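You operate a simulated robot arm through the tools that you are given. There is no shell and no other tool. Be economical: measure what you need, move in short steps, check, and stop when the job is done.

Carry out the task below with a simulated two-armed robot. There is one attempt and no reset: what you move stays moved.

Task
Couple the sample hose, lock it, set the selector to PLAIN and drop the flap.

It is judged by the outcome, as a careful person would: the job done as asked, and still so three seconds after it is handed in. It fails if anything else is knocked over, pushed out of place, dropped, spilled or broken.

Robot
Two 7-joint arms with two-finger parallel grippers on one trunk, on a base that drives. Base frame: it is fixed to the floor where the robot stands at the start and does not move with it; the origin is under the middle of the robot, x ahead of it, y to its left, z up; the surface under the hand at the start is at about z = 740. Units: mm, degrees, N and s.
The left shoulder is at the start at [20, 138, 1581], the right one opposite. Places, roughly: clear flap [700, 100, 1400]; inside of the chamber coupling [200, 300, 700]; keeper of the chamber coupling [200, 400, 800]; line selector [200, 100, 800]; orange filter clamp [300, 200, 800]; vent button [200, 200, 700]. Payload 1.57 kg a hand.
The tool frame of a hand sits at the grasp point between the pads (the TCP): z along the fingers, y along the line on which they close. The tips reach 30 mm beyond it. The gripper opens to 80 mm. The fingers are 17 mm wide and 12 mm thick; the gripper's body (40 by 82 mm) begins 80 mm behind the TCP.
Orientation is told as [roll, pitch, yaw] about the base's x, y, z axes, in that order, counted from this pose: with the fingers straight down and closing along the base's y, the tool's x points along the base's -x, its y along +y and its z along -z.

Tools
- The arms move only by the tool step_arm. It takes "left_moves", "right_moves" or both (then of equal length, played together; a hand with none holds still); each is a list that holds one entry, the list of rows, each a list of 7 numbers: the gripper command, from -1 (shut) to 1 (fully open), values between in proportion, then the shift along the base's x, y, z in m, then the turn, a rotation vector about the base's x, y, z in degrees. In form: [[[grip, tx, ty, tz, ax, ay, az], ...]]. A call has 1 to 12 rows; each row shifts and turns the commanded pose from where the row before left it. A row lasts 0.2 s, in which the tool goes at most 50 mm and 8.6 degrees; a call with a longer step from one row to the next is refused whole, and so is a gripper value outside its range. Where a pose cannot be reached the arm comes as near as it can. A force on the tool above 40 N (or 10 N above the force at the start of the call, whichever is more), or a blocked arm, ends the call early, and 0.2 s more pass. Each finger travels about 45 mm/s and halts on what it meets, pressing with about 43 N; the grip force reading is that of the motor and also rises with nothing between the fingers. The clock runs only during rows and for 0.2 s after the last one: add rows that do not move to give the fingers time. The reply holds the time, the measured pose of the TCP, the force on the tool along the base axes, the opening and the grip force, in the units named above and with some noise, with the torque about the TCP (base axes, N m) and any sound that the robot's microphone picked up, and new pictures: "pictures" is both (left out), scene, wrist or none (wrist: the cameras of the hands that moved).
- Cameras (640 x 400 px; columns grow to the right, rows downward): "scene" is now at [189.2, 24.1, 1476.8]; the picture's right is [0.29, -0.96, 0.00], its down [-0.43, -0.13, -0.90] and it looks along [0.86, 0.26, -0.44] (base axes); focal length 214 px, centre (320, 200). "left" rides on the left gripper at [72, 7, -122] in its tool frame; the picture's right is [-0.09, 1.00, 0.00], its down [-0.84, -0.08, -0.54] and it looks along [-0.54, -0.05, 0.84] (tool axes); focal length 238 px, centre (320, 200). "right" rides on the right gripper at [72, -7, -122] in its tool frame; the picture's right is [0.09, 1.00, 0.00], its down [-0.84, 0.08, -0.54] and it looks along [-0.54, 0.05, 0.84] (tool axes); focal length 238 px, centre (320, 200). There is no depth. A picture from a camera that has moved, and an enlarged one, comes with that camera's place and axes in the base frame and with its lens.
- raise_lower(by): slides the trunk up (or, below 0, down) by that many mm; the arms and the scene camera ride with it, the base frame stays. It gives what a move gives, with no picture.
- roll_base(legs): drives the robot by 1 to 6 legs, each [ahead, left, turn to the left] in mm, mm and degrees, along the robot's own axes; the way and the turn of a leg run together, so that a leg with both is an arc; at most 1500 mm and 180 degrees a leg. The arms and the cameras ride along, it lands a little off, and it stops where it bumps. It gives what a move gives, and a new picture of the scene camera.
- aim_head(pan, tilt): turns the head with the scene camera to pan (to the left, within 60 degrees either way) and tilt (down, from -29 to 69), counted from straight ahead of the robot. It gives what a move gives, and a new picture of the scene camera.
- inspect(camera, box): a new picture of the part [left, top, right, bottom] of that camera's present view, enlarged. The clock stands still meanwhile.
- hand_in(): hands the job in; it is judged then, once.

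Work in short steps. Places have to be worked out from the pictures, the camera data and where the tool is seen: move nearer, look again, correct. Check each grasp and each placing, and mend what went wrong. You have 120 turns and 260 pictures in all, those below and enlarged ones among them. Open the grippers and draw the arms clear of the work before you hand the job in, unless the task says otherwise; then end with one line.

The tools are called as a command line: name --argument value ..., lists and objects as JSON in quotes. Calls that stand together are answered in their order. step_arm: Moves the arms, as the interface text tells. Its arguments: {"type":"object","properties":{"left_moves":{"type":"array","items":{"type":"array","items":{"type":"array","items":{"type":"number"}}}},"right_moves":{"type":"array","items":{"type":"array","items":{"type":"array","items":{"type":"number"}}}},"pictures":{"type":"string","enum":["both","scene","wrist","none"]}},"required":[]} The other tools are called the same way: raise_lower (by) slides the trunk up or down; roll_base (legs) drives the base; aim_head (pan, tilt) turns the head that bears the scene camera; inspect (camera, box) takes an enlarged picture of a part of a camera's view; hand_in () hands the job in.

At the start:

```text
time: 0.0
left_tcp_pos: [234.3, 296.1, 1439.3]
left_orientation: [-2.4, 35.9, 4.7]
left_ft_force: [0.2, -0.4, -0.8]
left_wrist_torque: [-0.01, -0.03, -0.02]
left_gripper_width: 79.7
left_finger_force: 0.1
right_tcp_pos: [323.7, -25.5, 1446.8]
right_orientation: [0.0, 31.9, -0.2]
right_ft_force: [0.1, 0.2, 0.2]
right_wrist_torque: [0.0, 0.0, 0.01]
right_gripper_width: 79.9
right_finger_force: 0.1
trunk travel left (down, up): [-956.0, 284.0]
robot x, y, heading: [1.3, 0.3, -0.2]
head pan, tilt: [16.6, 26.4]
```

scene: 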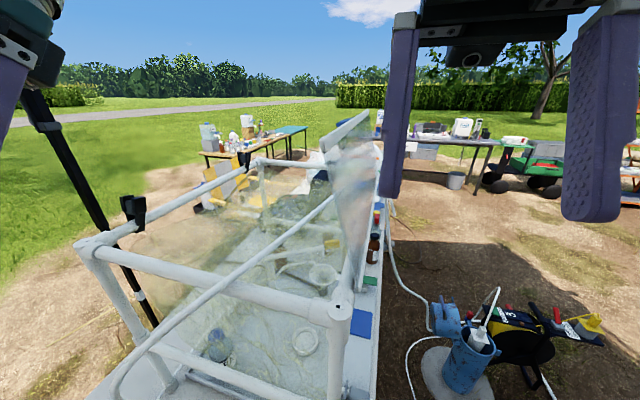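
right: 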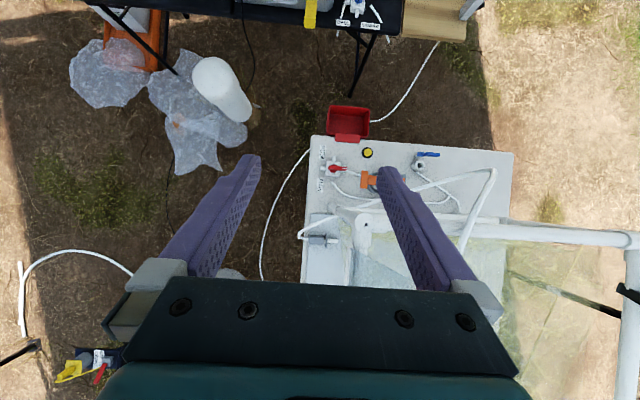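
left: 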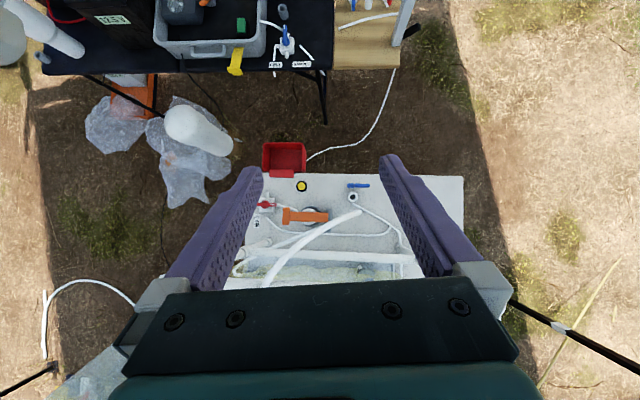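

I begin by looking down at the work with the head and enlarging the right wrist view.

aim_head --pan 20 --tilt 60

inspect --camera "right" --box '[290, 90, 530, 290]'

inspect --camera "left" --box '[210, 130, 450, 290]'

```text
time: 1.0
left_tcp_pos: [233.7, 297.1, 1437.8]
left_orientation: [-2.4, 36.2, 4.8]
left_ft_force: [0.3, 0.0, -0.5]
left_wrist_torque: [-0.01, 0.0, 0.0]
left_gripper_width: 79.9
left_finger_force: 0.0
right_tcp_pos: [323.8, -26.2, 1446.6]
right_orientation: [0.1, 31.9, -0.2]
right_ft_force: [0.1, 0.4, 0.6]
right_wrist_torque: [0.02, 0.01, 0.03]
right_gripper_width: 79.9
right_finger_force: 0.2
trunk travel left (down, up): [-956.0, 284.0]
robot x, y, heading: [-3.6, -0.3, 0.1]
head pan, tilt: [20.0, 60.0]
camera scene: at [163.9, 20.7, 1429.1], right [0.34, -0.94, 0.0], down [-0.81, -0.3, -0.5], along [0.47, 0.17, -0.87], focal length 214 px, centre (320, 200)
```

scene: 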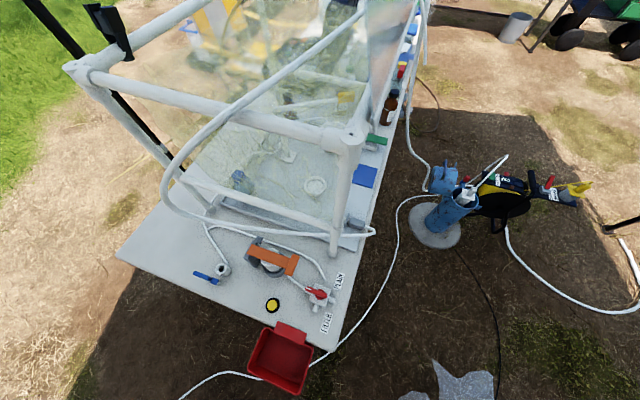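

```text
2.00 times, centred on (410, 190) of right
camera zoom: at [327.7, -30.8, 1587.8], right [-0.07, 1.0, 0.05], down [1.0, 0.07, 0.02], along [0.01, 0.05, -1.0], focal length 477 px, centre (140, 220)
```

zoom: 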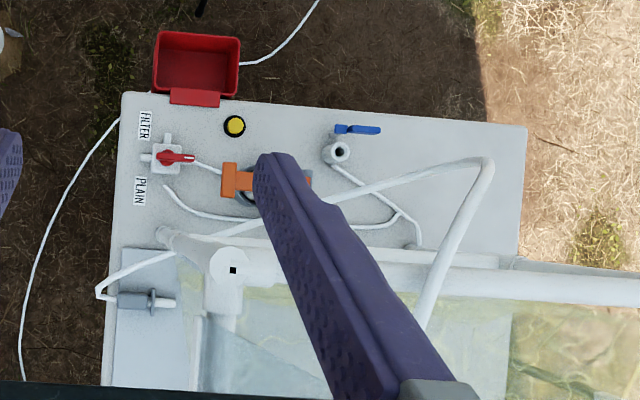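

```text
2.50 times, centred on (330, 210) of left
camera zoom: at [245.6, 307.9, 1578.5], right [-0.03, 1.0, -0.09], down [1.0, 0.03, -0.05], along [-0.05, -0.09, -0.99], focal length 596 px, centre (295, 175)
```

zoom: 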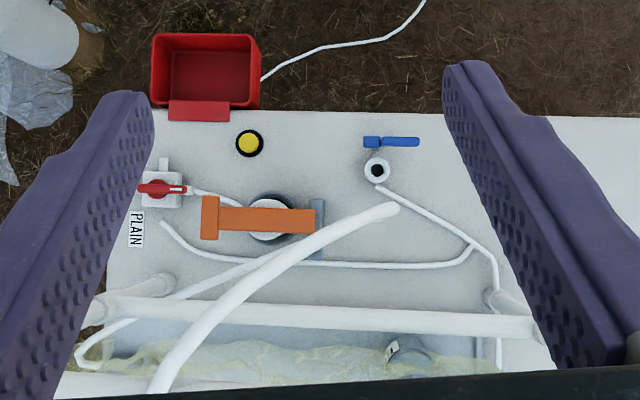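

The layout is clear in rough outline. I enlarge the scene view on the board and look for where the hose begins and ends.

inspect --camera "scene" --box '[180, 180, 400, 360]'

inspect --camera "scene" --box '[180, 0, 480, 190]'

aim_head --pan 10 --tilt 10

```text
2.22 times, centred on (290, 270) of scene
camera zoom: at [163.9, 20.7, 1429.1], right [0.34, -0.94, 0.0], down [-0.81, -0.3, -0.5], along [0.47, 0.17, -0.87], focal length 477 px, centre (387, 44)
```

zoom: 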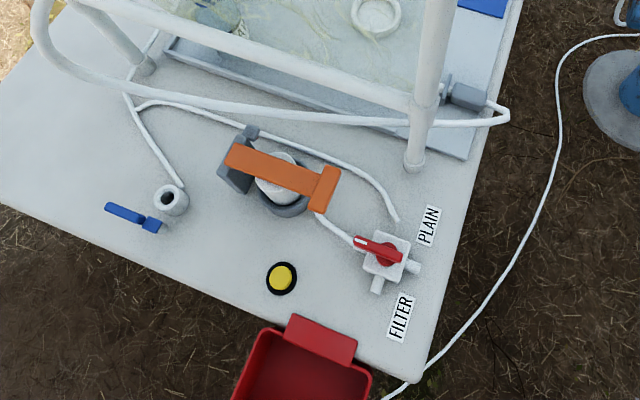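

```text
2.11 times, centred on (330, 95) of scene
camera zoom: at [163.9, 20.7, 1429.1], right [0.34, -0.94, 0.0], down [-0.81, -0.3, -0.5], along [0.47, 0.17, -0.87], focal length 452 px, centre (299, 421)
```

zoom: 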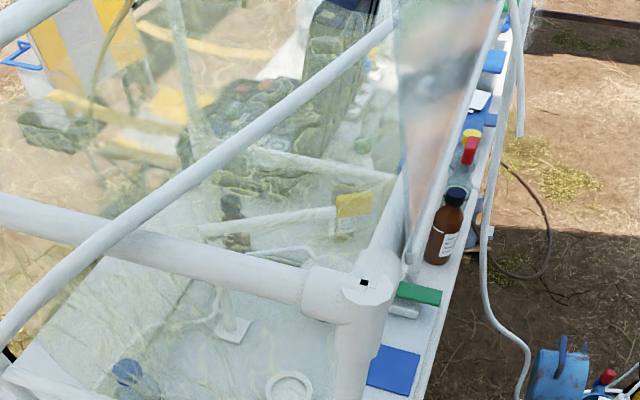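

```text
time: 2.2
left_tcp_pos: [233.4, 296.0, 1437.9]
left_orientation: [-2.4, 36.2, 4.8]
left_ft_force: [0.1, 0.2, 1.1]
left_wrist_torque: [-0.03, 0.01, 0.0]
left_gripper_width: 79.9
left_finger_force: 0.0
right_tcp_pos: [324.3, -24.7, 1446.2]
right_orientation: [0.0, 31.9, -0.1]
right_ft_force: [-0.7, -0.2, 0.3]
right_wrist_torque: [0.03, 0.02, -0.02]
right_gripper_width: 80.0
right_finger_force: 0.0
trunk travel left (down, up): [-956.0, 284.0]
robot x, y, heading: [0.1, 1.6, -0.0]
head pan, tilt: [10.0, 10.0]
camera scene: at [192.8, 14.1, 1503.4], right [0.17, -0.98, 0.0], down [-0.17, -0.03, -0.98], along [0.97, 0.17, -0.17], focal length 214 px, centre (320, 200)
```

scene: 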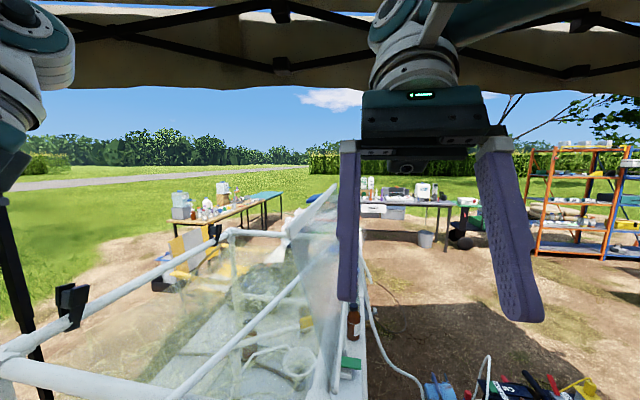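

The flap stands up along the right rail. I enlarge it and the hose run.

inspect --camera "scene" --box '[180, 170, 400, 310]'

inspect --camera "scene" --box '[160, 270, 420, 400]'

inspect --camera "right" --box '[290, 190, 410, 290]'

```text
2.86 times, centred on (290, 240) of scene
camera zoom: at [192.8, 14.1, 1503.4], right [0.17, -0.98, 0.0], down [-0.17, -0.03, -0.98], along [0.97, 0.17, -0.17], focal length 613 px, centre (406, 86)
```

zoom: 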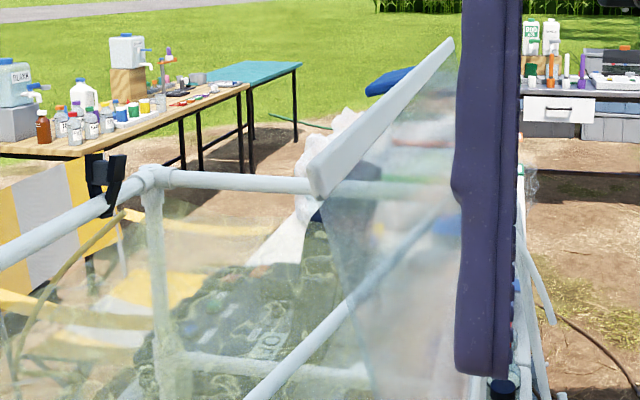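

```text
2.46 times, centred on (290, 335) of scene
camera zoom: at [192.8, 14.1, 1503.4], right [0.17, -0.98, 0.0], down [-0.17, -0.03, -0.98], along [0.97, 0.17, -0.17], focal length 528 px, centre (394, -132)
```

zoom: 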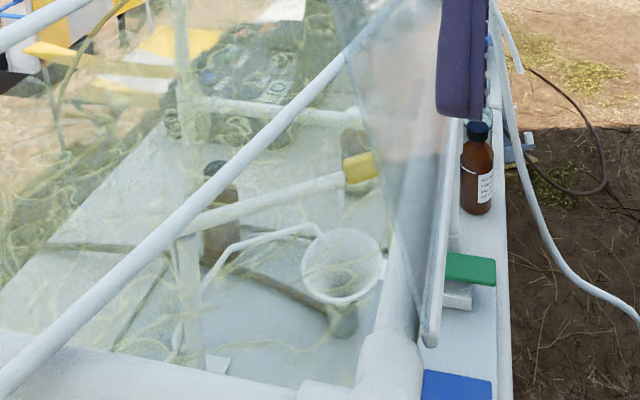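

```text
4.00 times, centred on (350, 240) of right
camera zoom: at [327.7, -30.8, 1587.8], right [-0.07, 1.0, 0.05], down [1.0, 0.07, 0.02], along [0.01, 0.05, -1.0], focal length 953 px, centre (200, 40)
```

zoom: 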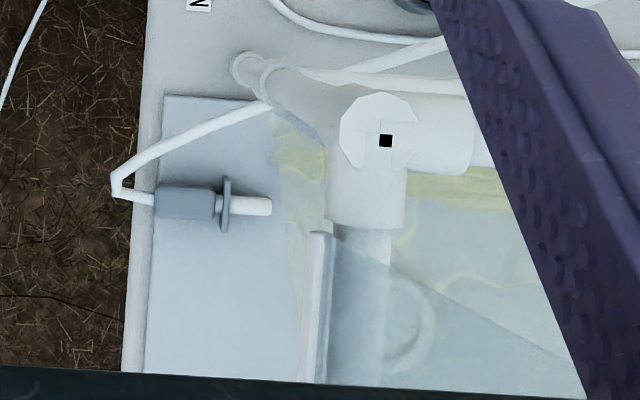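

I judge the plug (grey body, white nozzle pointing +y) to lie at about [480, 5, 760], the socket to be at about [192, 345] with the blue keeper beside it, the selector at about [228, 48], and the flap to be hinged at about y 33, z 1244 and leaning inward. I back off to get room, then lower the trunk for a closer look.

roll_base --legs '[[-350, 0, 0]]'

raise_lower --by -400

aim_head --pan 15 --tilt 30

```text
time: 4.4
left_tcp_pos: [-110.7, 295.2, 1437.9]
left_orientation: [-2.3, 36.3, 4.8]
left_ft_force: [0.4, -0.4, 0.0]
left_wrist_torque: [0.01, 0.01, -0.01]
left_gripper_width: 80.1
left_finger_force: 0.0
right_tcp_pos: [-21.1, -26.4, 1448.0]
right_orientation: [0.1, 31.8, -0.3]
right_ft_force: [0.5, 0.5, -0.2]
right_wrist_torque: [0.05, 0.0, -0.04]
right_gripper_width: 80.0
right_finger_force: 0.0
trunk travel left (down, up): [-956.0, 284.0]
robot x, y, heading: [-345.1, -0.6, -0.0]
head pan, tilt: [10.0, 10.0]
camera scene: at [-151.9, 14.0, 1503.5], right [0.17, -0.98, 0.0], down [-0.17, -0.03, -0.98], along [0.97, 0.17, -0.17], focal length 214 px, centre (320, 200)
```

scene: 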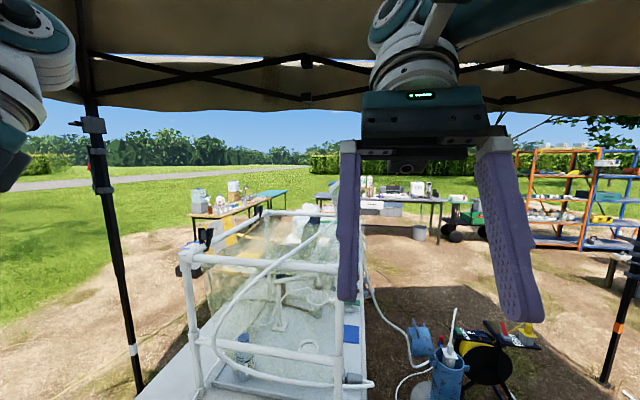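

```text
time: 8.2
left_tcp_pos: [-111.7, 295.0, 1038.1]
left_orientation: [-2.3, 36.2, 4.8]
left_ft_force: [0.3, 0.1, 0.2]
left_wrist_torque: [0.02, 0.01, -0.03]
left_gripper_width: 80.0
left_finger_force: 0.0
right_tcp_pos: [-21.4, -24.5, 1047.0]
right_orientation: [0.2, 31.9, -0.4]
right_ft_force: [0.8, 0.3, -0.1]
right_wrist_torque: [-0.01, 0.0, 0.01]
right_gripper_width: 80.3
right_finger_force: 0.0
trunk travel left (down, up): [-556.0, 684.0]
robot x, y, heading: [-343.6, 4.0, 0.1]
head pan, tilt: [10.0, 10.0]
```

```text
time: 9.1
left_tcp_pos: [-111.0, 296.1, 1037.9]
left_orientation: [-2.3, 36.2, 4.7]
left_ft_force: [0.6, 0.4, -0.1]
left_wrist_torque: [-0.01, -0.03, -0.01]
left_gripper_width: 80.1
left_finger_force: 0.0
right_tcp_pos: [-21.2, -25.4, 1047.6]
right_orientation: [0.1, 31.9, -0.2]
right_ft_force: [-0.3, -1.4, -0.1]
right_wrist_torque: [-0.03, 0.03, -0.04]
right_gripper_width: 80.0
right_finger_force: 0.0
trunk travel left (down, up): [-556.0, 684.0]
robot x, y, heading: [-345.2, -0.6, 0.1]
head pan, tilt: [15.0, 30.0]
camera scene: at [-156.1, 21.3, 1071.2], right [0.26, -0.97, 0.0], down [-0.48, -0.13, -0.87], along [0.84, 0.22, -0.5], focal length 214 px, centre (320, 200)
```

scene: 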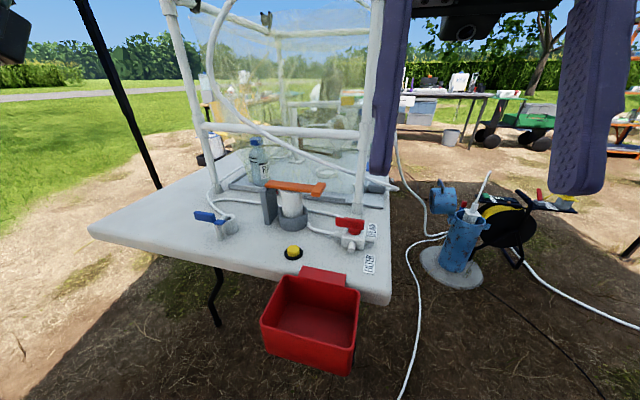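

Good view of the front of the board. I enlarge it.

inspect --camera "scene" --box '[170, 160, 410, 290]'

inspect --camera "scene" --box '[180, 0, 420, 200]'

```text
2.67 times, centred on (290, 225) of scene
camera zoom: at [-156.1, 21.3, 1071.2], right [0.26, -0.97, 0.0], down [-0.48, -0.13, -0.87], along [0.84, 0.22, -0.5], focal length 572 px, centre (400, 133)
```

zoom: 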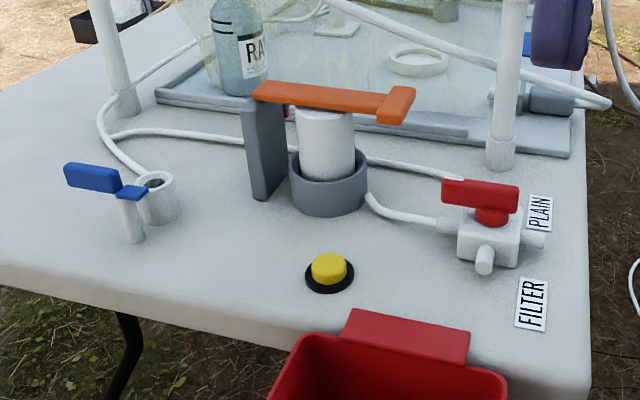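

```text
2.00 times, centred on (300, 100) of scene
camera zoom: at [-156.1, 21.3, 1071.2], right [0.26, -0.97, 0.0], down [-0.48, -0.13, -0.87], along [0.84, 0.22, -0.5], focal length 429 px, centre (360, 400)
```

zoom: 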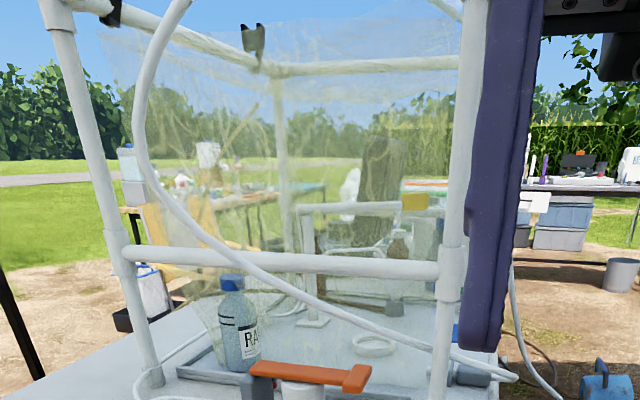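

The plug can be picked by the right hand leaning in from the table's right edge; then the nozzle is turned down for the socket. I move the base ahead and to the right, and turn the right tool upright and to yaw −90.

roll_base --legs '[[180, -200, 0]]'

step_arm --right_moves '[[[1, 0, 0, 0, 0, -8, 0], [1, 0, 0, 0, 0, -8, 0], [1, 0, 0, 0, 0, -8, 0], [1, 0, 0, 0, 0, -8, 0], [1, 0, 0, 0, 0, 0, -8], [1, 0, 0, 0, 0, 0, -8], [1, 0, 0, 0, 0, 0, -8], [1, 0, 0, 0, 0, 0, -8], [1, 0, 0, 0, 0, 0, -8], [1, 0, 0, 0, 0, 0, -8]]]' --pictures "scene"

```text
time: 11.0
left_tcp_pos: [68.4, 97.3, 1038.9]
left_orientation: [-2.3, 36.2, 4.9]
left_ft_force: [-0.2, -0.1, 0.5]
left_wrist_torque: [0.01, 0.0, 0.01]
left_gripper_width: 80.0
left_finger_force: 0.1
right_tcp_pos: [160.3, -224.9, 1048.0]
right_orientation: [0.1, 31.9, -0.1]
right_ft_force: [-0.9, 0.0, 0.3]
right_wrist_torque: [-0.03, 0.0, -0.03]
right_gripper_width: 79.9
right_finger_force: 0.1
trunk travel left (down, up): [-556.0, 684.0]
robot x, y, heading: [-164.9, -199.1, 0.1]
head pan, tilt: [15.0, 30.0]
camera scene: at [24.7, -178.0, 1071.1], right [0.26, -0.97, 0.0], down [-0.48, -0.13, -0.87], along [0.84, 0.23, -0.5], focal length 214 px, centre (320, 200)
```

scene: 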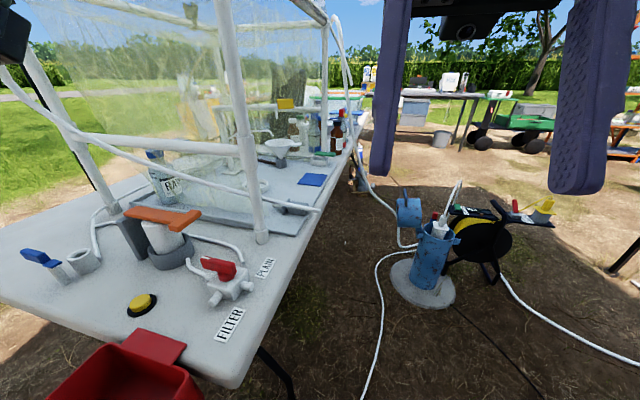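

```text
time: 13.2
left_tcp_pos: [69.0, 96.5, 1036.6]
left_orientation: [-2.5, 36.3, 4.8]
left_ft_force: [0.7, -0.4, 0.3]
left_wrist_torque: [-0.01, 0.02, 0.03]
left_gripper_width: 80.1
left_finger_force: 0.0
right_tcp_pos: [159.5, -223.9, 1047.2]
right_orientation: [0.0, -0.2, -48.3]
right_ft_force: [-0.7, 0.3, -0.5]
right_wrist_torque: [0.0, 0.03, -0.03]
right_gripper_width: 80.3
right_finger_force: 0.1
trunk travel left (down, up): [-556.0, 684.0]
robot x, y, heading: [-164.5, -193.5, 0.4]
head pan, tilt: [15.0, 30.0]
camera scene: at [24.6, -177.9, 1071.1], right [0.26, -0.97, 0.0], down [-0.48, -0.13, -0.87], along [0.84, 0.23, -0.5], focal length 214 px, centre (320, 200)
```

scene: 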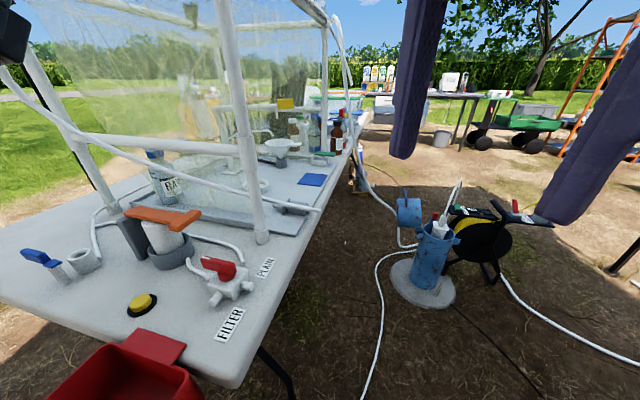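

Rotation works. I finish the yaw, add the lean, and start toward the plug, staying outside the table edge.

step_arm --right_moves '[[[1, 0.03, 0, -0.01, 0, 0, -8.4], [1, 0.03, 0, -0.01, 0, 0, -8.4], [1, 0.03, 0, -0.01, 0, 0, -8.4], [1, 0.03, 0, -0.01, 0, 0, -8.4], [1, 0.03, 0, -0.01, 0, 0, -8.4], [1, 0.03, 0, -0.01, 8, 0, 0], [1, 0.03, 0, -0.01, 8, 0, 0], [1, 0.02, 0, -0.01, 8, 0, 0], [1, 0.02, 0, -0.01, 8, 0, 0], [1, 0.02, 0, -0.01, 8, 0, 0]]]' --pictures "both"

inspect --camera "scene" --box '[200, 140, 360, 260]'

inspect --camera "right" --box '[160, 0, 480, 200]'

```text
time: 15.4
left_tcp_pos: [68.9, 97.1, 1037.1]
left_orientation: [-2.4, 36.3, 4.9]
left_ft_force: [-0.3, 0.5, -0.1]
left_wrist_torque: [0.0, 0.01, 0.0]
left_gripper_width: 80.0
left_finger_force: 0.1
right_tcp_pos: [309.4, -251.4, 936.5]
right_orientation: [0.1, 39.9, -90.1]
right_ft_force: [0.1, 0.0, 0.6]
right_wrist_torque: [0.0, 0.02, 0.03]
right_gripper_width: 79.9
right_finger_force: 0.1
right hand out of reach, approached as far as the arm can: row 5, 6, 7, 8, 9, 10
trunk travel left (down, up): [-556.0, 684.0]
robot x, y, heading: [-163.1, -197.4, 0.2]
head pan, tilt: [15.0, 30.0]
camera scene: at [24.4, -177.9, 1071.1], right [0.26, -0.97, 0.0], down [-0.48, -0.13, -0.87], along [0.84, 0.23, -0.5], focal length 214 px, centre (320, 200)
camera right: at [303.2, -272.8, 1074.7], right [1.0, 0.07, 0.06], down [0.08, -0.99, -0.12], along [0.05, 0.13, -0.99], focal length 238 px, centre (320, 200)
```

scene: 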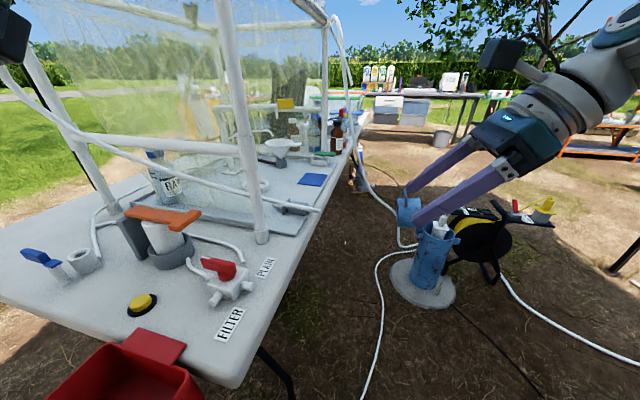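
right: 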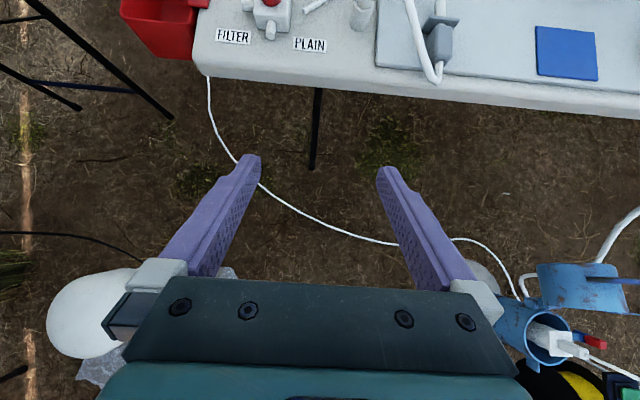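

```text
3.33 times, centred on (280, 200) of scene
camera zoom: at [24.4, -177.9, 1071.1], right [0.26, -0.97, 0.0], down [-0.48, -0.13, -0.87], along [0.84, 0.23, -0.5], focal length 715 px, centre (453, 200)
```

zoom: 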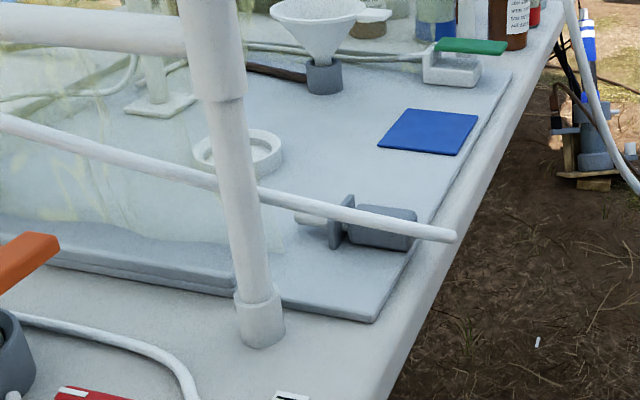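

```text
2.00 times, centred on (320, 100) of right
camera zoom: at [303.2, -272.8, 1074.7], right [1.0, 0.07, 0.06], down [0.08, -0.99, -0.12], along [0.05, 0.13, -0.99], focal length 477 px, centre (320, 400)
```

zoom: 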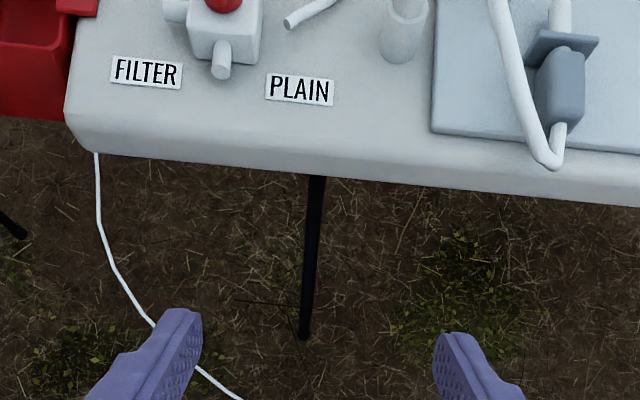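

The plug lies on the grey plate at about [479, 12, 765]. Its hose bends at [472, −50, 770] and rises toward −x. The arm is at its limit here, so I bring the base nearer and reduce the lean to 25°, which also keeps the fingers clear of the hose.

roll_base --legs '[[100, 80, 0]]'

raise_lower --by -80

step_arm --right_moves '[[[0.3, 0.01, 0.01, 0, -7.5, 0, 0], [0.3, 0.01, 0.01, 0, -7.5, 0, 0], [0.3, 0.015, 0.015, 0, 0, 0, 0], [0.3, 0.015, 0.015, 0, 0, 0, 0]]]' --pictures "both"

```text
time: 16.7
left_tcp_pos: [169.1, 176.9, 1037.5]
left_orientation: [-2.3, 36.2, 5.0]
left_ft_force: [-0.5, 0.1, 0.3]
left_wrist_torque: [-0.01, -0.01, 0.0]
left_gripper_width: 80.0
left_finger_force: 0.0
right_tcp_pos: [408.4, -172.0, 936.7]
right_orientation: [0.1, 39.9, -90.2]
right_ft_force: [0.3, -0.7, -0.9]
right_wrist_torque: [0.02, 0.01, 0.07]
right_gripper_width: 79.9
right_finger_force: 0.1
trunk travel left (down, up): [-556.0, 684.0]
robot x, y, heading: [-61.4, -119.4, 0.4]
head pan, tilt: [15.0, 30.0]
camera scene: at [124.6, -98.2, 1071.2], right [0.26, -0.97, 0.0], down [-0.48, -0.13, -0.87], along [0.84, 0.23, -0.5], focal length 214 px, centre (320, 200)
```

scene: 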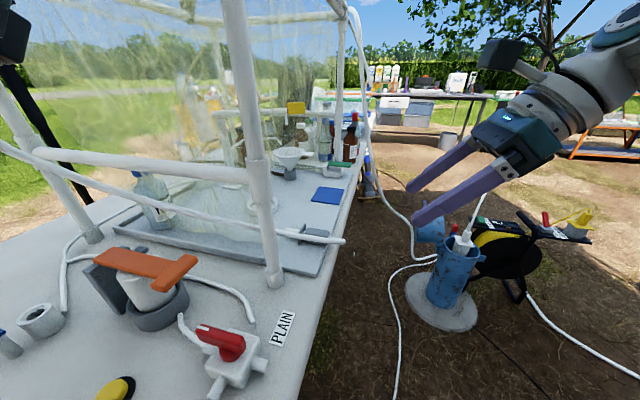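

```text
time: 17.8
left_tcp_pos: [169.4, 176.2, 958.1]
left_orientation: [-2.2, 36.4, 4.8]
left_ft_force: [-0.4, 0.2, -0.3]
left_wrist_torque: [0.01, 0.01, 0.0]
left_gripper_width: 80.1
left_finger_force: 0.0
right_tcp_pos: [408.2, -172.3, 855.3]
right_orientation: [0.1, 39.9, -90.2]
right_ft_force: [0.0, -1.2, 0.8]
right_wrist_torque: [0.0, -0.03, 0.04]
right_gripper_width: 80.1
right_finger_force: 0.0
trunk travel left (down, up): [-476.0, 764.0]
robot x, y, heading: [-65.4, -121.8, -0.4]
head pan, tilt: [15.0, 30.0]
```

```text
time: 18.8
left_tcp_pos: [169.1, 176.3, 957.2]
left_orientation: [-2.5, 36.3, 5.0]
left_ft_force: [-0.9, 0.7, 0.1]
left_wrist_torque: [0.01, -0.02, 0.02]
left_gripper_width: 79.7
left_finger_force: 0.1
right_tcp_pos: [406.8, -139.4, 854.3]
right_orientation: [0.1, 24.8, -90.1]
right_ft_force: [0.5, 0.8, 0.6]
right_wrist_torque: [0.02, 0.01, 0.02]
right_gripper_width: 51.9
right_finger_force: 0.1
right hand out of reach, approached as far as the arm can: row 1, 2, 3, 4
trunk travel left (down, up): [-476.0, 764.0]
robot x, y, heading: [-62.9, -120.3, 0.0]
head pan, tilt: [15.0, 30.0]
camera scene: at [124.4, -98.5, 991.1], right [0.26, -0.97, 0.0], down [-0.48, -0.13, -0.87], along [0.84, 0.22, -0.5], focal length 214 px, centre (320, 200)
camera right: at [400.2, -124.0, 993.9], right [1.0, 0.08, 0.04], down [0.07, -0.99, 0.14], along [0.05, -0.14, -0.99], focal length 238 px, centre (320, 200)
```

scene: 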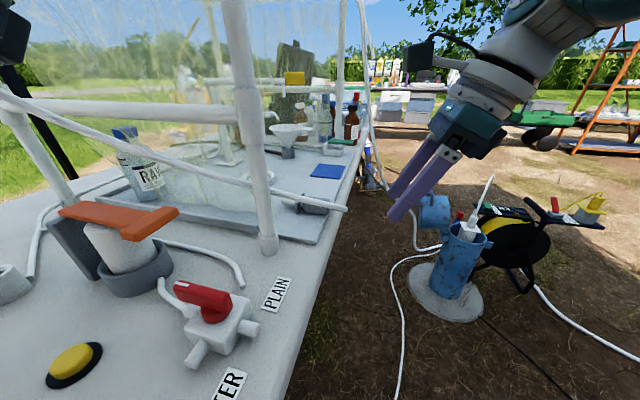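
right: 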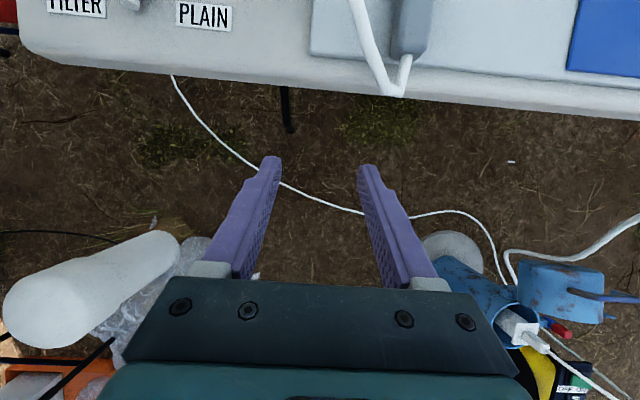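

The forward reach is limited to about 470 mm. Turning the robot left brings the right shoulder forward, so I draw the arm back and up, move right, and turn.

step_arm --right_moves '[[[0.3, -0.03, -0.02, 0.03, 0, 0, 0], [0.3, -0.04, -0.02, 0.03, 0, 0, 0], [0.3, -0.04, 0, 0.03, 0, 0, 0], [0.3, -0.04, 0, 0.02, 0, 0, 0]]]' --pictures "none"

roll_base --legs '[[0, -130, 0], [0, 0, 40]]'

```text
refused: row 2 steps farther than a row can; nothing moved
```

```text
time: 22.0
left_tcp_pos: [-79.5, 126.1, 957.7]
left_orientation: [-2.3, 36.5, 45.1]
left_ft_force: [0.4, -0.2, 0.6]
left_wrist_torque: [0.0, 0.01, -0.01]
left_gripper_width: 80.0
left_finger_force: 0.0
right_tcp_pos: [304.9, 38.7, 852.4]
right_orientation: [0.0, 24.8, -49.7]
right_ft_force: [-6.0, -6.7, -1.6]
right_wrist_torque: [0.72, -0.55, -0.34]
right_gripper_width: 52.0
right_finger_force: 0.1
trunk travel left (down, up): [-476.0, 764.0]
robot x, y, heading: [-62.1, -246.1, 40.5]
head pan, tilt: [15.0, 30.0]
camera scene: at [63.5, -113.9, 990.7], right [0.82, -0.57, 0.0], down [-0.28, -0.41, -0.87], along [0.49, 0.71, -0.5], focal length 214 px, centre (320, 200)
```

scene: 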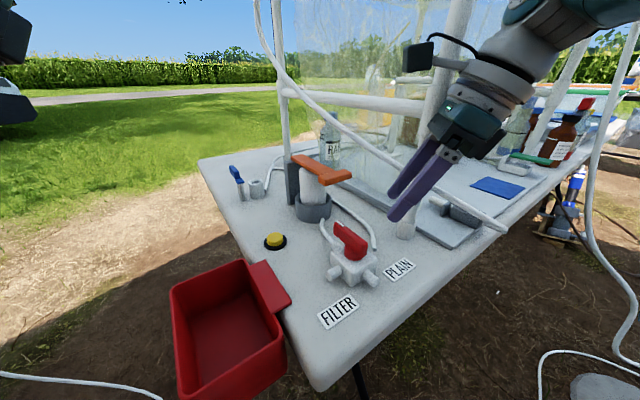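

The arm retraction was refused but the base still turned, and the hand now touches something lightly (about 9 N). I draw it straight back from there and up.

step_arm --right_moves '[[[0.3, -0.02, -0.025, 0.0, 0, 0, 0], [0.3, -0.02, -0.025, 0.01, 0, 0, 0], [0.3, -0.02, -0.03, 0.02, 0, 0, 0], [0.3, -0.02, -0.03, 0.02, 0, 0, 0]]]' --pictures "both"

inspect --camera "scene" --box '[260, 100, 580, 300]'

```text
time: 23.0
left_tcp_pos: [-78.6, 126.7, 957.4]
left_orientation: [-2.2, 36.5, 45.2]
left_ft_force: [-0.3, 0.4, -0.6]
left_wrist_torque: [0.03, 0.02, 0.02]
left_gripper_width: 80.2
left_finger_force: 0.1
right_tcp_pos: [244.7, -48.4, 899.6]
right_orientation: [-0.3, 24.8, -50.1]
right_ft_force: [-0.5, -0.1, 0.8]
right_wrist_torque: [0.01, -0.05, -0.01]
right_gripper_width: 51.8
right_finger_force: 0.0
right hand out of reach, approached as far as the arm can: row 1, 2
trunk travel left (down, up): [-476.0, 764.0]
robot x, y, heading: [-64.0, -251.5, 40.3]
head pan, tilt: [15.0, 30.0]
camera scene: at [64.4, -113.1, 991.0], right [0.82, -0.57, 0.0], down [-0.28, -0.41, -0.87], along [0.49, 0.71, -0.5], focal length 214 px, centre (320, 200)
camera right: at [231.9, -38.6, 1040.0], right [0.71, 0.7, 0.03], down [0.69, -0.71, 0.14], along [0.12, -0.08, -0.99], focal length 238 px, centre (320, 200)
```

scene: 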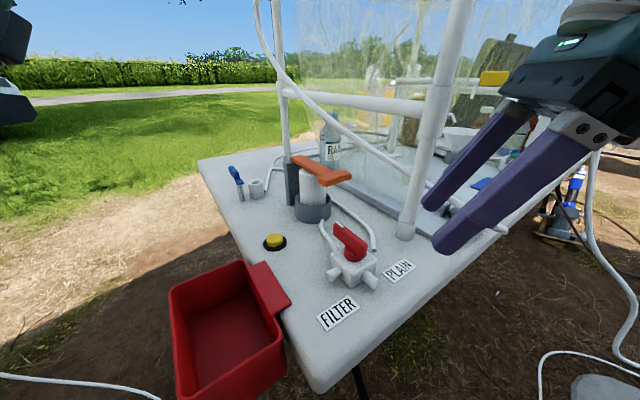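
right: 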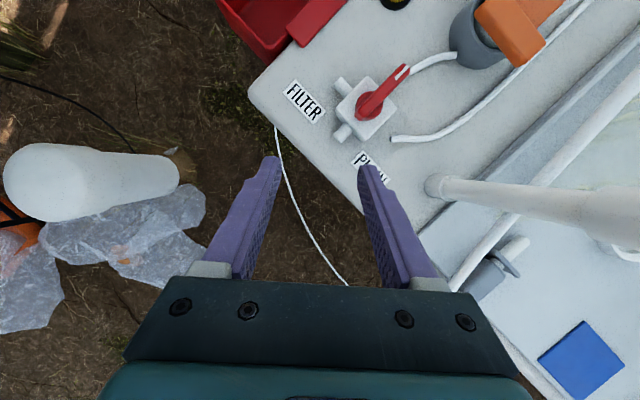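

```text
2.00 times, centred on (420, 200) of scene
camera zoom: at [64.4, -113.1, 991.0], right [0.82, -0.57, 0.0], down [-0.28, -0.41, -0.87], along [0.49, 0.71, -0.5], focal length 429 px, centre (120, 200)
```

zoom: 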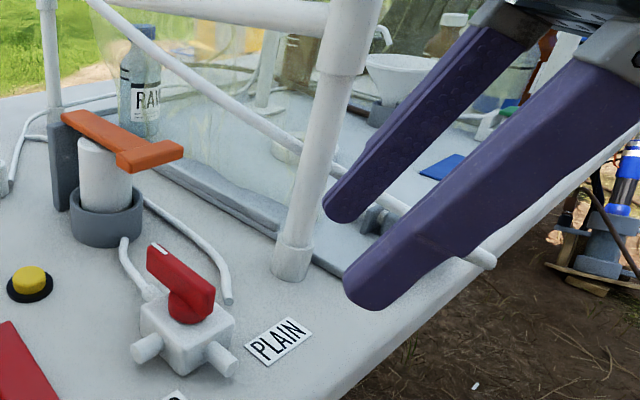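

Nothing was displaced; the hand only brushed the post or hose. The better approach is to turn further left and grasp from the right edge with tool yaw +90. I retract, take out the lean, and start turning the tool.

step_arm --right_moves '[[[0.3, -0.026, -0.021, 0.015, -6.4, -5.3, 0], [0.3, -0.026, -0.021, 0.015, -6.4, -5.3, 0], [0.3, -0.026, -0.021, 0.015, -6.4, -5.3, 0], [0.3, 0, 0, 0, 0, 0, 8], [0.3, 0, 0, 0, 0, 0, 8], [0.3, 0, 0, 0, 0, 0, 8], [0.3, 0, 0, 0, 0, 0, 8], [0.3, 0, 0, 0, 0, 0, 8], [0.3, 0, 0, 0, 0, 0, 8], [0.3, 0, 0, 0, 0, 0, 8], [0.3, 0, 0, 0, 0, 0, 8], [0.3, 0, 0, 0, 0, 0, 8]]]' --pictures "none"

```text
time: 25.6
left_tcp_pos: [-79.2, 125.8, 956.8]
left_orientation: [-2.3, 36.4, 45.0]
left_ft_force: [0.5, 0.2, 0.3]
left_wrist_torque: [0.01, 0.03, -0.02]
left_gripper_width: 80.0
left_finger_force: 0.1
right_tcp_pos: [198.1, -90.7, 941.9]
right_orientation: [-0.3, -0.1, 22.3]
right_ft_force: [-0.9, 0.0, -0.2]
right_wrist_torque: [0.02, -0.01, 0.01]
right_gripper_width: 51.9
right_finger_force: 0.0
right hand out of reach, approached as far as the arm can: row 3
trunk travel left (down, up): [-476.0, 764.0]
robot x, y, heading: [-63.5, -250.6, 40.3]
head pan, tilt: [15.0, 30.0]
```

The tool is upright and clear. I drive the base to about [178, −310], heading 60.

roll_base --legs '[[147, -201, 0], [0, 0, 20]]'

```text
time: 28.5
left_tcp_pos: [35.4, 36.9, 956.7]
left_orientation: [-2.3, 36.4, 65.4]
left_ft_force: [-0.7, -1.8, 0.7]
left_wrist_torque: [-0.01, 0.01, 0.01]
left_gripper_width: 80.1
left_finger_force: 0.0
right_tcp_pos: [369.6, -67.9, 941.2]
right_orientation: [-0.3, 0.0, 42.5]
right_ft_force: [-1.0, 0.0, -0.2]
right_wrist_torque: [0.01, 0.01, -0.03]
right_gripper_width: 52.2
right_finger_force: 0.0
trunk travel left (down, up): [-476.0, 764.0]
robot x, y, heading: [182.1, -309.1, 60.6]
head pan, tilt: [15.0, 30.0]
camera scene: at [251.6, -136.5, 991.1], right [0.97, -0.25, 0.0], down [-0.12, -0.48, -0.87], along [0.21, 0.84, -0.5], focal length 214 px, centre (320, 200)
```

scene: 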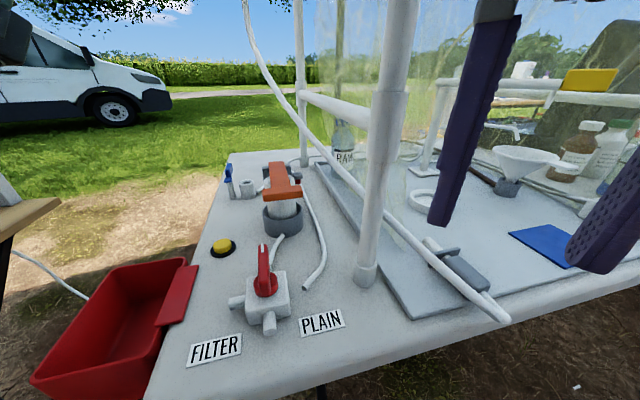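

Now I yaw the tool to +90 and bring it above and to the right of the plug, then lean it 25°.

step_arm --right_moves '[[[0.3, 0.015, 0, 0, 0, 0, 7.9], [0.3, 0.015, 0, 0, 0, 0, 7.9], [0.3, 0.02, 0, 0, 0, 0, 7.9], [0.3, 0.02, 0, 0, 0, 0, 7.9], [0.3, 0.02, 0, 0, 0, 0, 7.9], [0.3, 0.02, 0, 0, 0, 0, 7.9], [0.3, 0, 0.0, -0.02, 8, 0, 0], [0.3, 0, 0.0, -0.02, 8, 0, 0], [0.3, 0, 0.0, -0.02, 8, 0, 0]]]' --pictures "both"

inspect --camera "right" --box '[200, 80, 440, 240]'

```text
time: 30.5
left_tcp_pos: [36.6, 37.8, 956.6]
left_orientation: [-2.2, 36.4, 65.4]
left_ft_force: [0.2, -0.1, 1.0]
left_wrist_torque: [-0.01, -0.01, -0.03]
left_gripper_width: 80.2
left_finger_force: 0.0
right_tcp_pos: [481.1, -69.6, 881.9]
right_orientation: [-0.3, -24.0, 90.0]
right_ft_force: [0.6, -0.2, 0.4]
right_wrist_torque: [0.01, 0.02, -0.01]
right_gripper_width: 52.3
right_finger_force: 0.1
trunk travel left (down, up): [-476.0, 764.0]
robot x, y, heading: [178.4, -309.7, 60.8]
head pan, tilt: [15.0, 30.0]
camera scene: at [251.6, -137.0, 991.1], right [0.97, -0.25, 0.0], down [-0.12, -0.48, -0.87], along [0.21, 0.84, -0.5], focal length 214 px, centre (320, 200)
camera right: at [487.7, -183.5, 963.5], right [-1.0, -0.08, -0.04], down [-0.08, 0.54, 0.84], along [-0.05, 0.84, -0.55], focal length 238 px, centre (320, 200)
```

scene: 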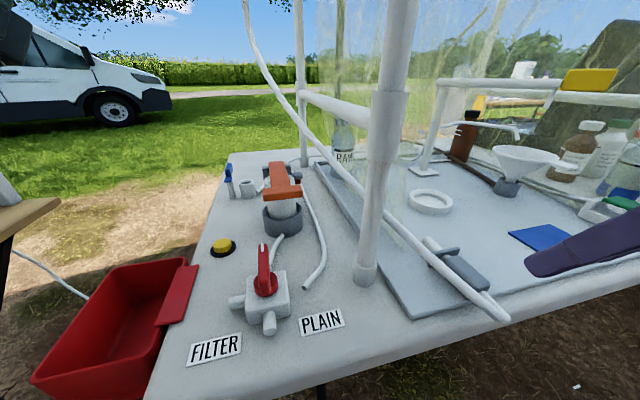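
right: 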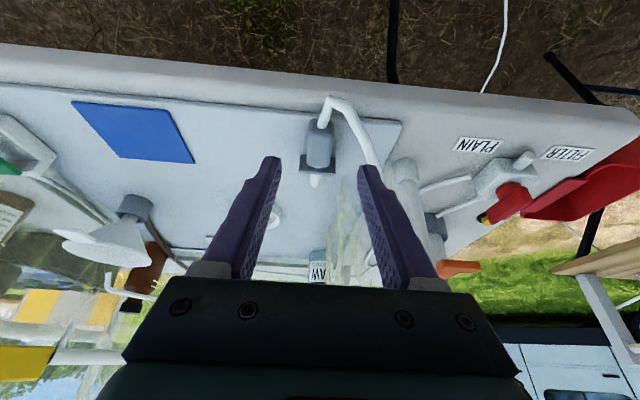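

```text
2.50 times, centred on (320, 160) of right
camera zoom: at [487.7, -183.5, 963.5], right [-1.0, -0.08, -0.04], down [-0.08, 0.54, 0.84], along [-0.05, 0.84, -0.55], focal length 596 px, centre (320, 300)
```

zoom: 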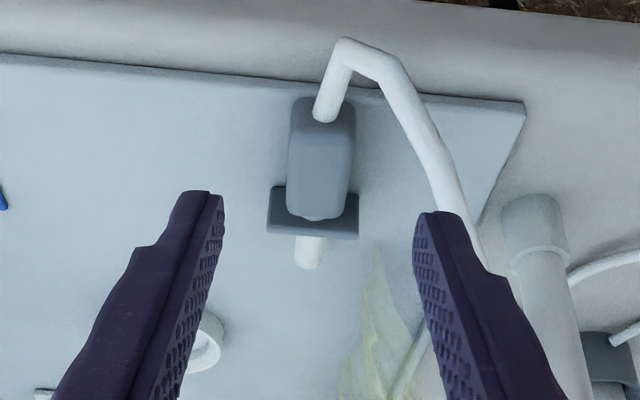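

The plug body is at about [480, 6, 765], with its back end near y −24 and its flange near y 38. I move in along the approach line with a narrower opening.

step_arm --right_moves '[[[0.15, 0, 0.02, -0.02, 0, 0, 0], [0.15, 0, 0.02, -0.02, 0, 0, 0], [0.15, 0.001, 0.01, -0.015, 0, 0, 0], [0.15, 0, 0, 0, 0, 0, 0]]]' --pictures "both"

inspect --camera "right" --box '[220, 80, 420, 220]'

inspect --camera "scene" --box '[380, 180, 600, 340]'

```text
time: 31.5
left_tcp_pos: [34.9, 38.5, 956.4]
left_orientation: [-2.1, 36.4, 65.4]
left_ft_force: [0.4, -0.5, -0.6]
left_wrist_torque: [-0.02, -0.01, 0.02]
left_gripper_width: 79.8
left_finger_force: 0.0
right_tcp_pos: [482.2, -18.7, 825.1]
right_orientation: [-0.2, -24.0, 89.8]
right_ft_force: [0.7, 0.2, -0.3]
right_wrist_torque: [0.02, 0.01, 0.03]
right_gripper_width: 46.0
right_finger_force: 0.1
trunk travel left (down, up): [-476.0, 764.0]
robot x, y, heading: [177.2, -304.5, 60.7]
head pan, tilt: [15.0, 30.0]
camera scene: at [251.7, -136.6, 991.1], right [0.97, -0.25, 0.0], down [-0.12, -0.48, -0.87], along [0.21, 0.84, -0.5], focal length 214 px, centre (320, 200)
camera right: at [489.5, -132.3, 907.4], right [-1.0, -0.08, -0.04], down [-0.08, 0.54, 0.84], along [-0.05, 0.84, -0.55], focal length 238 px, centre (320, 200)
```

scene: 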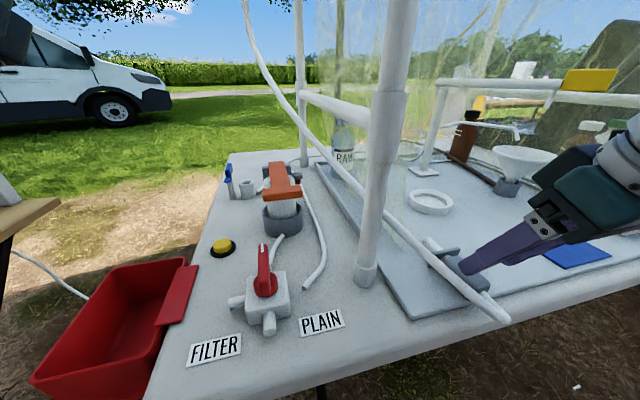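
right: 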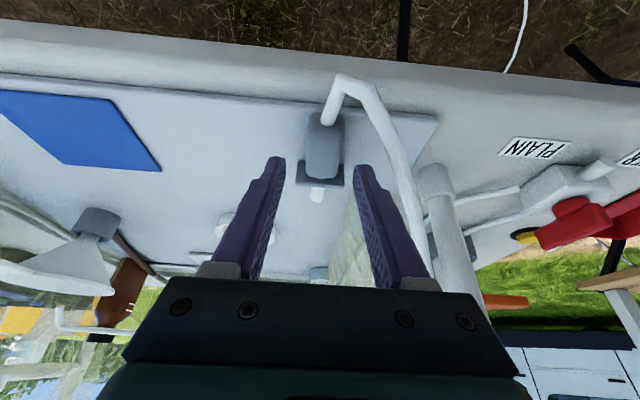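

```text
2.86 times, centred on (320, 150) of right
camera zoom: at [489.5, -132.3, 907.4], right [-1.0, -0.08, -0.04], down [-0.08, 0.54, 0.84], along [-0.05, 0.84, -0.55], focal length 681 px, centre (320, 343)
```

zoom: 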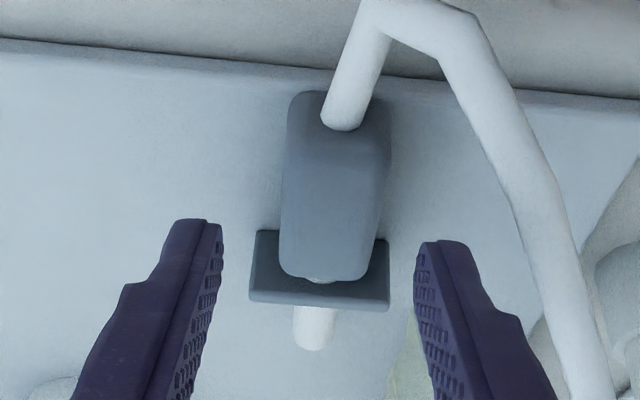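

```text
2.50 times, centred on (490, 260) of scene
camera zoom: at [251.7, -136.6, 991.1], right [0.97, -0.25, 0.0], down [-0.12, -0.48, -0.87], along [0.21, 0.84, -0.5], focal length 536 px, centre (-105, 50)
```

zoom: 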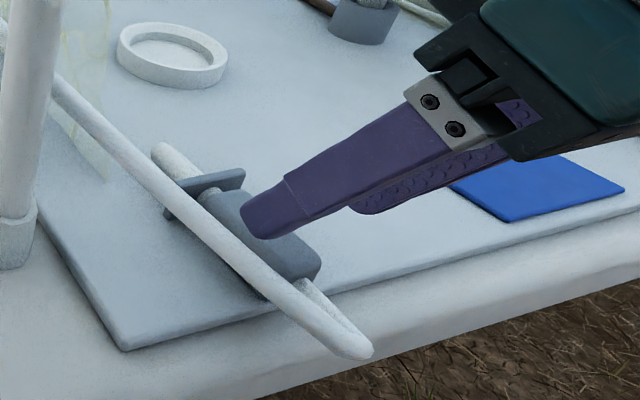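

The body sits between the fingers. I go down the last stretch slowly and watch the force.

step_arm --right_moves '[[[0.15, 0, 0.007, -0.015, 0, 0, 0], [0.15, 0, 0.005, -0.012, 0, 0, 0], [0.15, 0, 0.004, -0.008, 0, 0, 0], [0.15, 0, 0.002, -0.004, 0, 0, 0], [0.15, 0, 0, 0, 0, 0, 0]]]' --pictures "wrist"

inspect --camera "scene" --box '[380, 180, 600, 340]'

```text
time: 32.7
left_tcp_pos: [35.7, 38.8, 957.0]
left_orientation: [-2.1, 36.3, 65.5]
left_ft_force: [-0.4, -0.3, 0.3]
left_wrist_torque: [-0.01, -0.02, -0.01]
left_gripper_width: 79.9
left_finger_force: 0.1
right_tcp_pos: [482.8, -0.9, 786.5]
right_orientation: [-0.2, -24.1, 89.9]
right_ft_force: [-0.3, -0.1, -0.1]
right_wrist_torque: [-0.04, 0.0, 0.03]
right_gripper_width: 46.3
right_finger_force: 0.0
trunk travel left (down, up): [-476.0, 764.0]
robot x, y, heading: [180.9, -312.2, 60.9]
head pan, tilt: [15.0, 30.0]
camera right: at [488.9, -114.7, 868.5], right [-1.0, -0.08, -0.04], down [-0.08, 0.54, 0.84], along [-0.05, 0.84, -0.55], focal length 238 px, centre (320, 200)
```

right: 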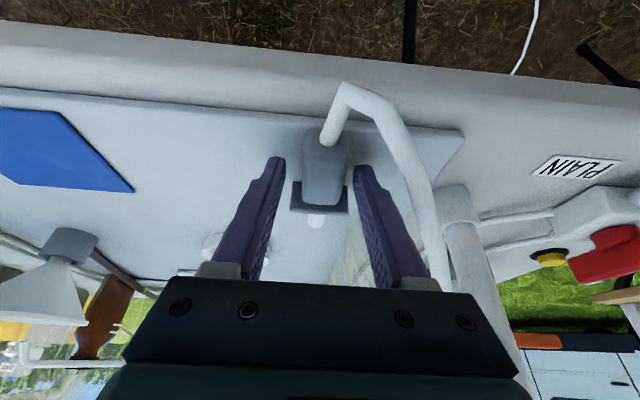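

```text
2.50 times, centred on (490, 260) of scene
camera zoom: at [251.7, -136.6, 991.1], right [0.97, -0.25, 0.0], down [-0.12, -0.48, -0.87], along [0.21, 0.84, -0.5], focal length 536 px, centre (-105, 50)
```

zoom: 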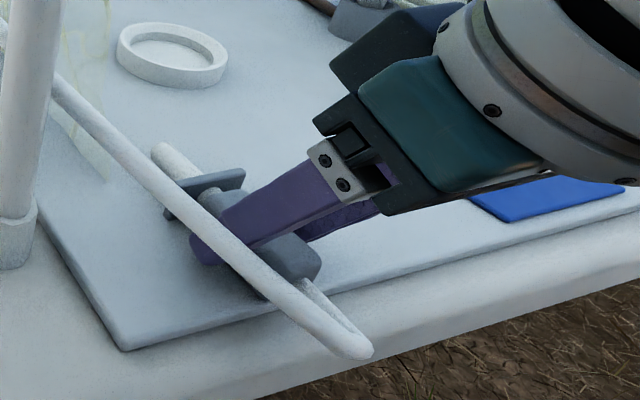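

The fingers straddle the body and the near finger is between body and hose without force. I close the gripper.

step_arm --right_moves '[[[-1, 0, 0, 0, 0, 0, 0], [-1, 0, 0, 0, 0, 0, 0], [-1, 0, 0, 0, 0, 0, 0], [-1, 0, 0, 0, 0, 0, 0]]]' --pictures "wrist"

```text
time: 33.7
left_tcp_pos: [35.7, 37.3, 956.4]
left_orientation: [-2.1, 36.3, 65.4]
left_ft_force: [-1.0, -0.1, 0.1]
left_wrist_torque: [0.01, 0.01, -0.02]
left_gripper_width: 79.8
left_finger_force: 0.0
right_tcp_pos: [482.8, -1.1, 786.5]
right_orientation: [-0.1, -24.0, 89.9]
right_ft_force: [-0.3, -0.6, 0.7]
right_wrist_torque: [-0.01, 0.03, 0.0]
right_gripper_width: 26.7
right_finger_force: 38.1
trunk travel left (down, up): [-476.0, 764.0]
robot x, y, heading: [179.6, -306.4, 60.9]
head pan, tilt: [15.0, 30.0]
camera right: at [488.8, -114.8, 868.6], right [-1.0, -0.08, -0.04], down [-0.08, 0.54, 0.84], along [-0.04, 0.84, -0.55], focal length 238 px, centre (320, 200)
```

right: 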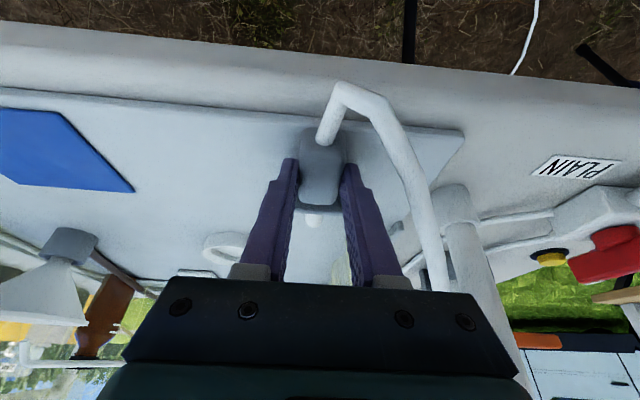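

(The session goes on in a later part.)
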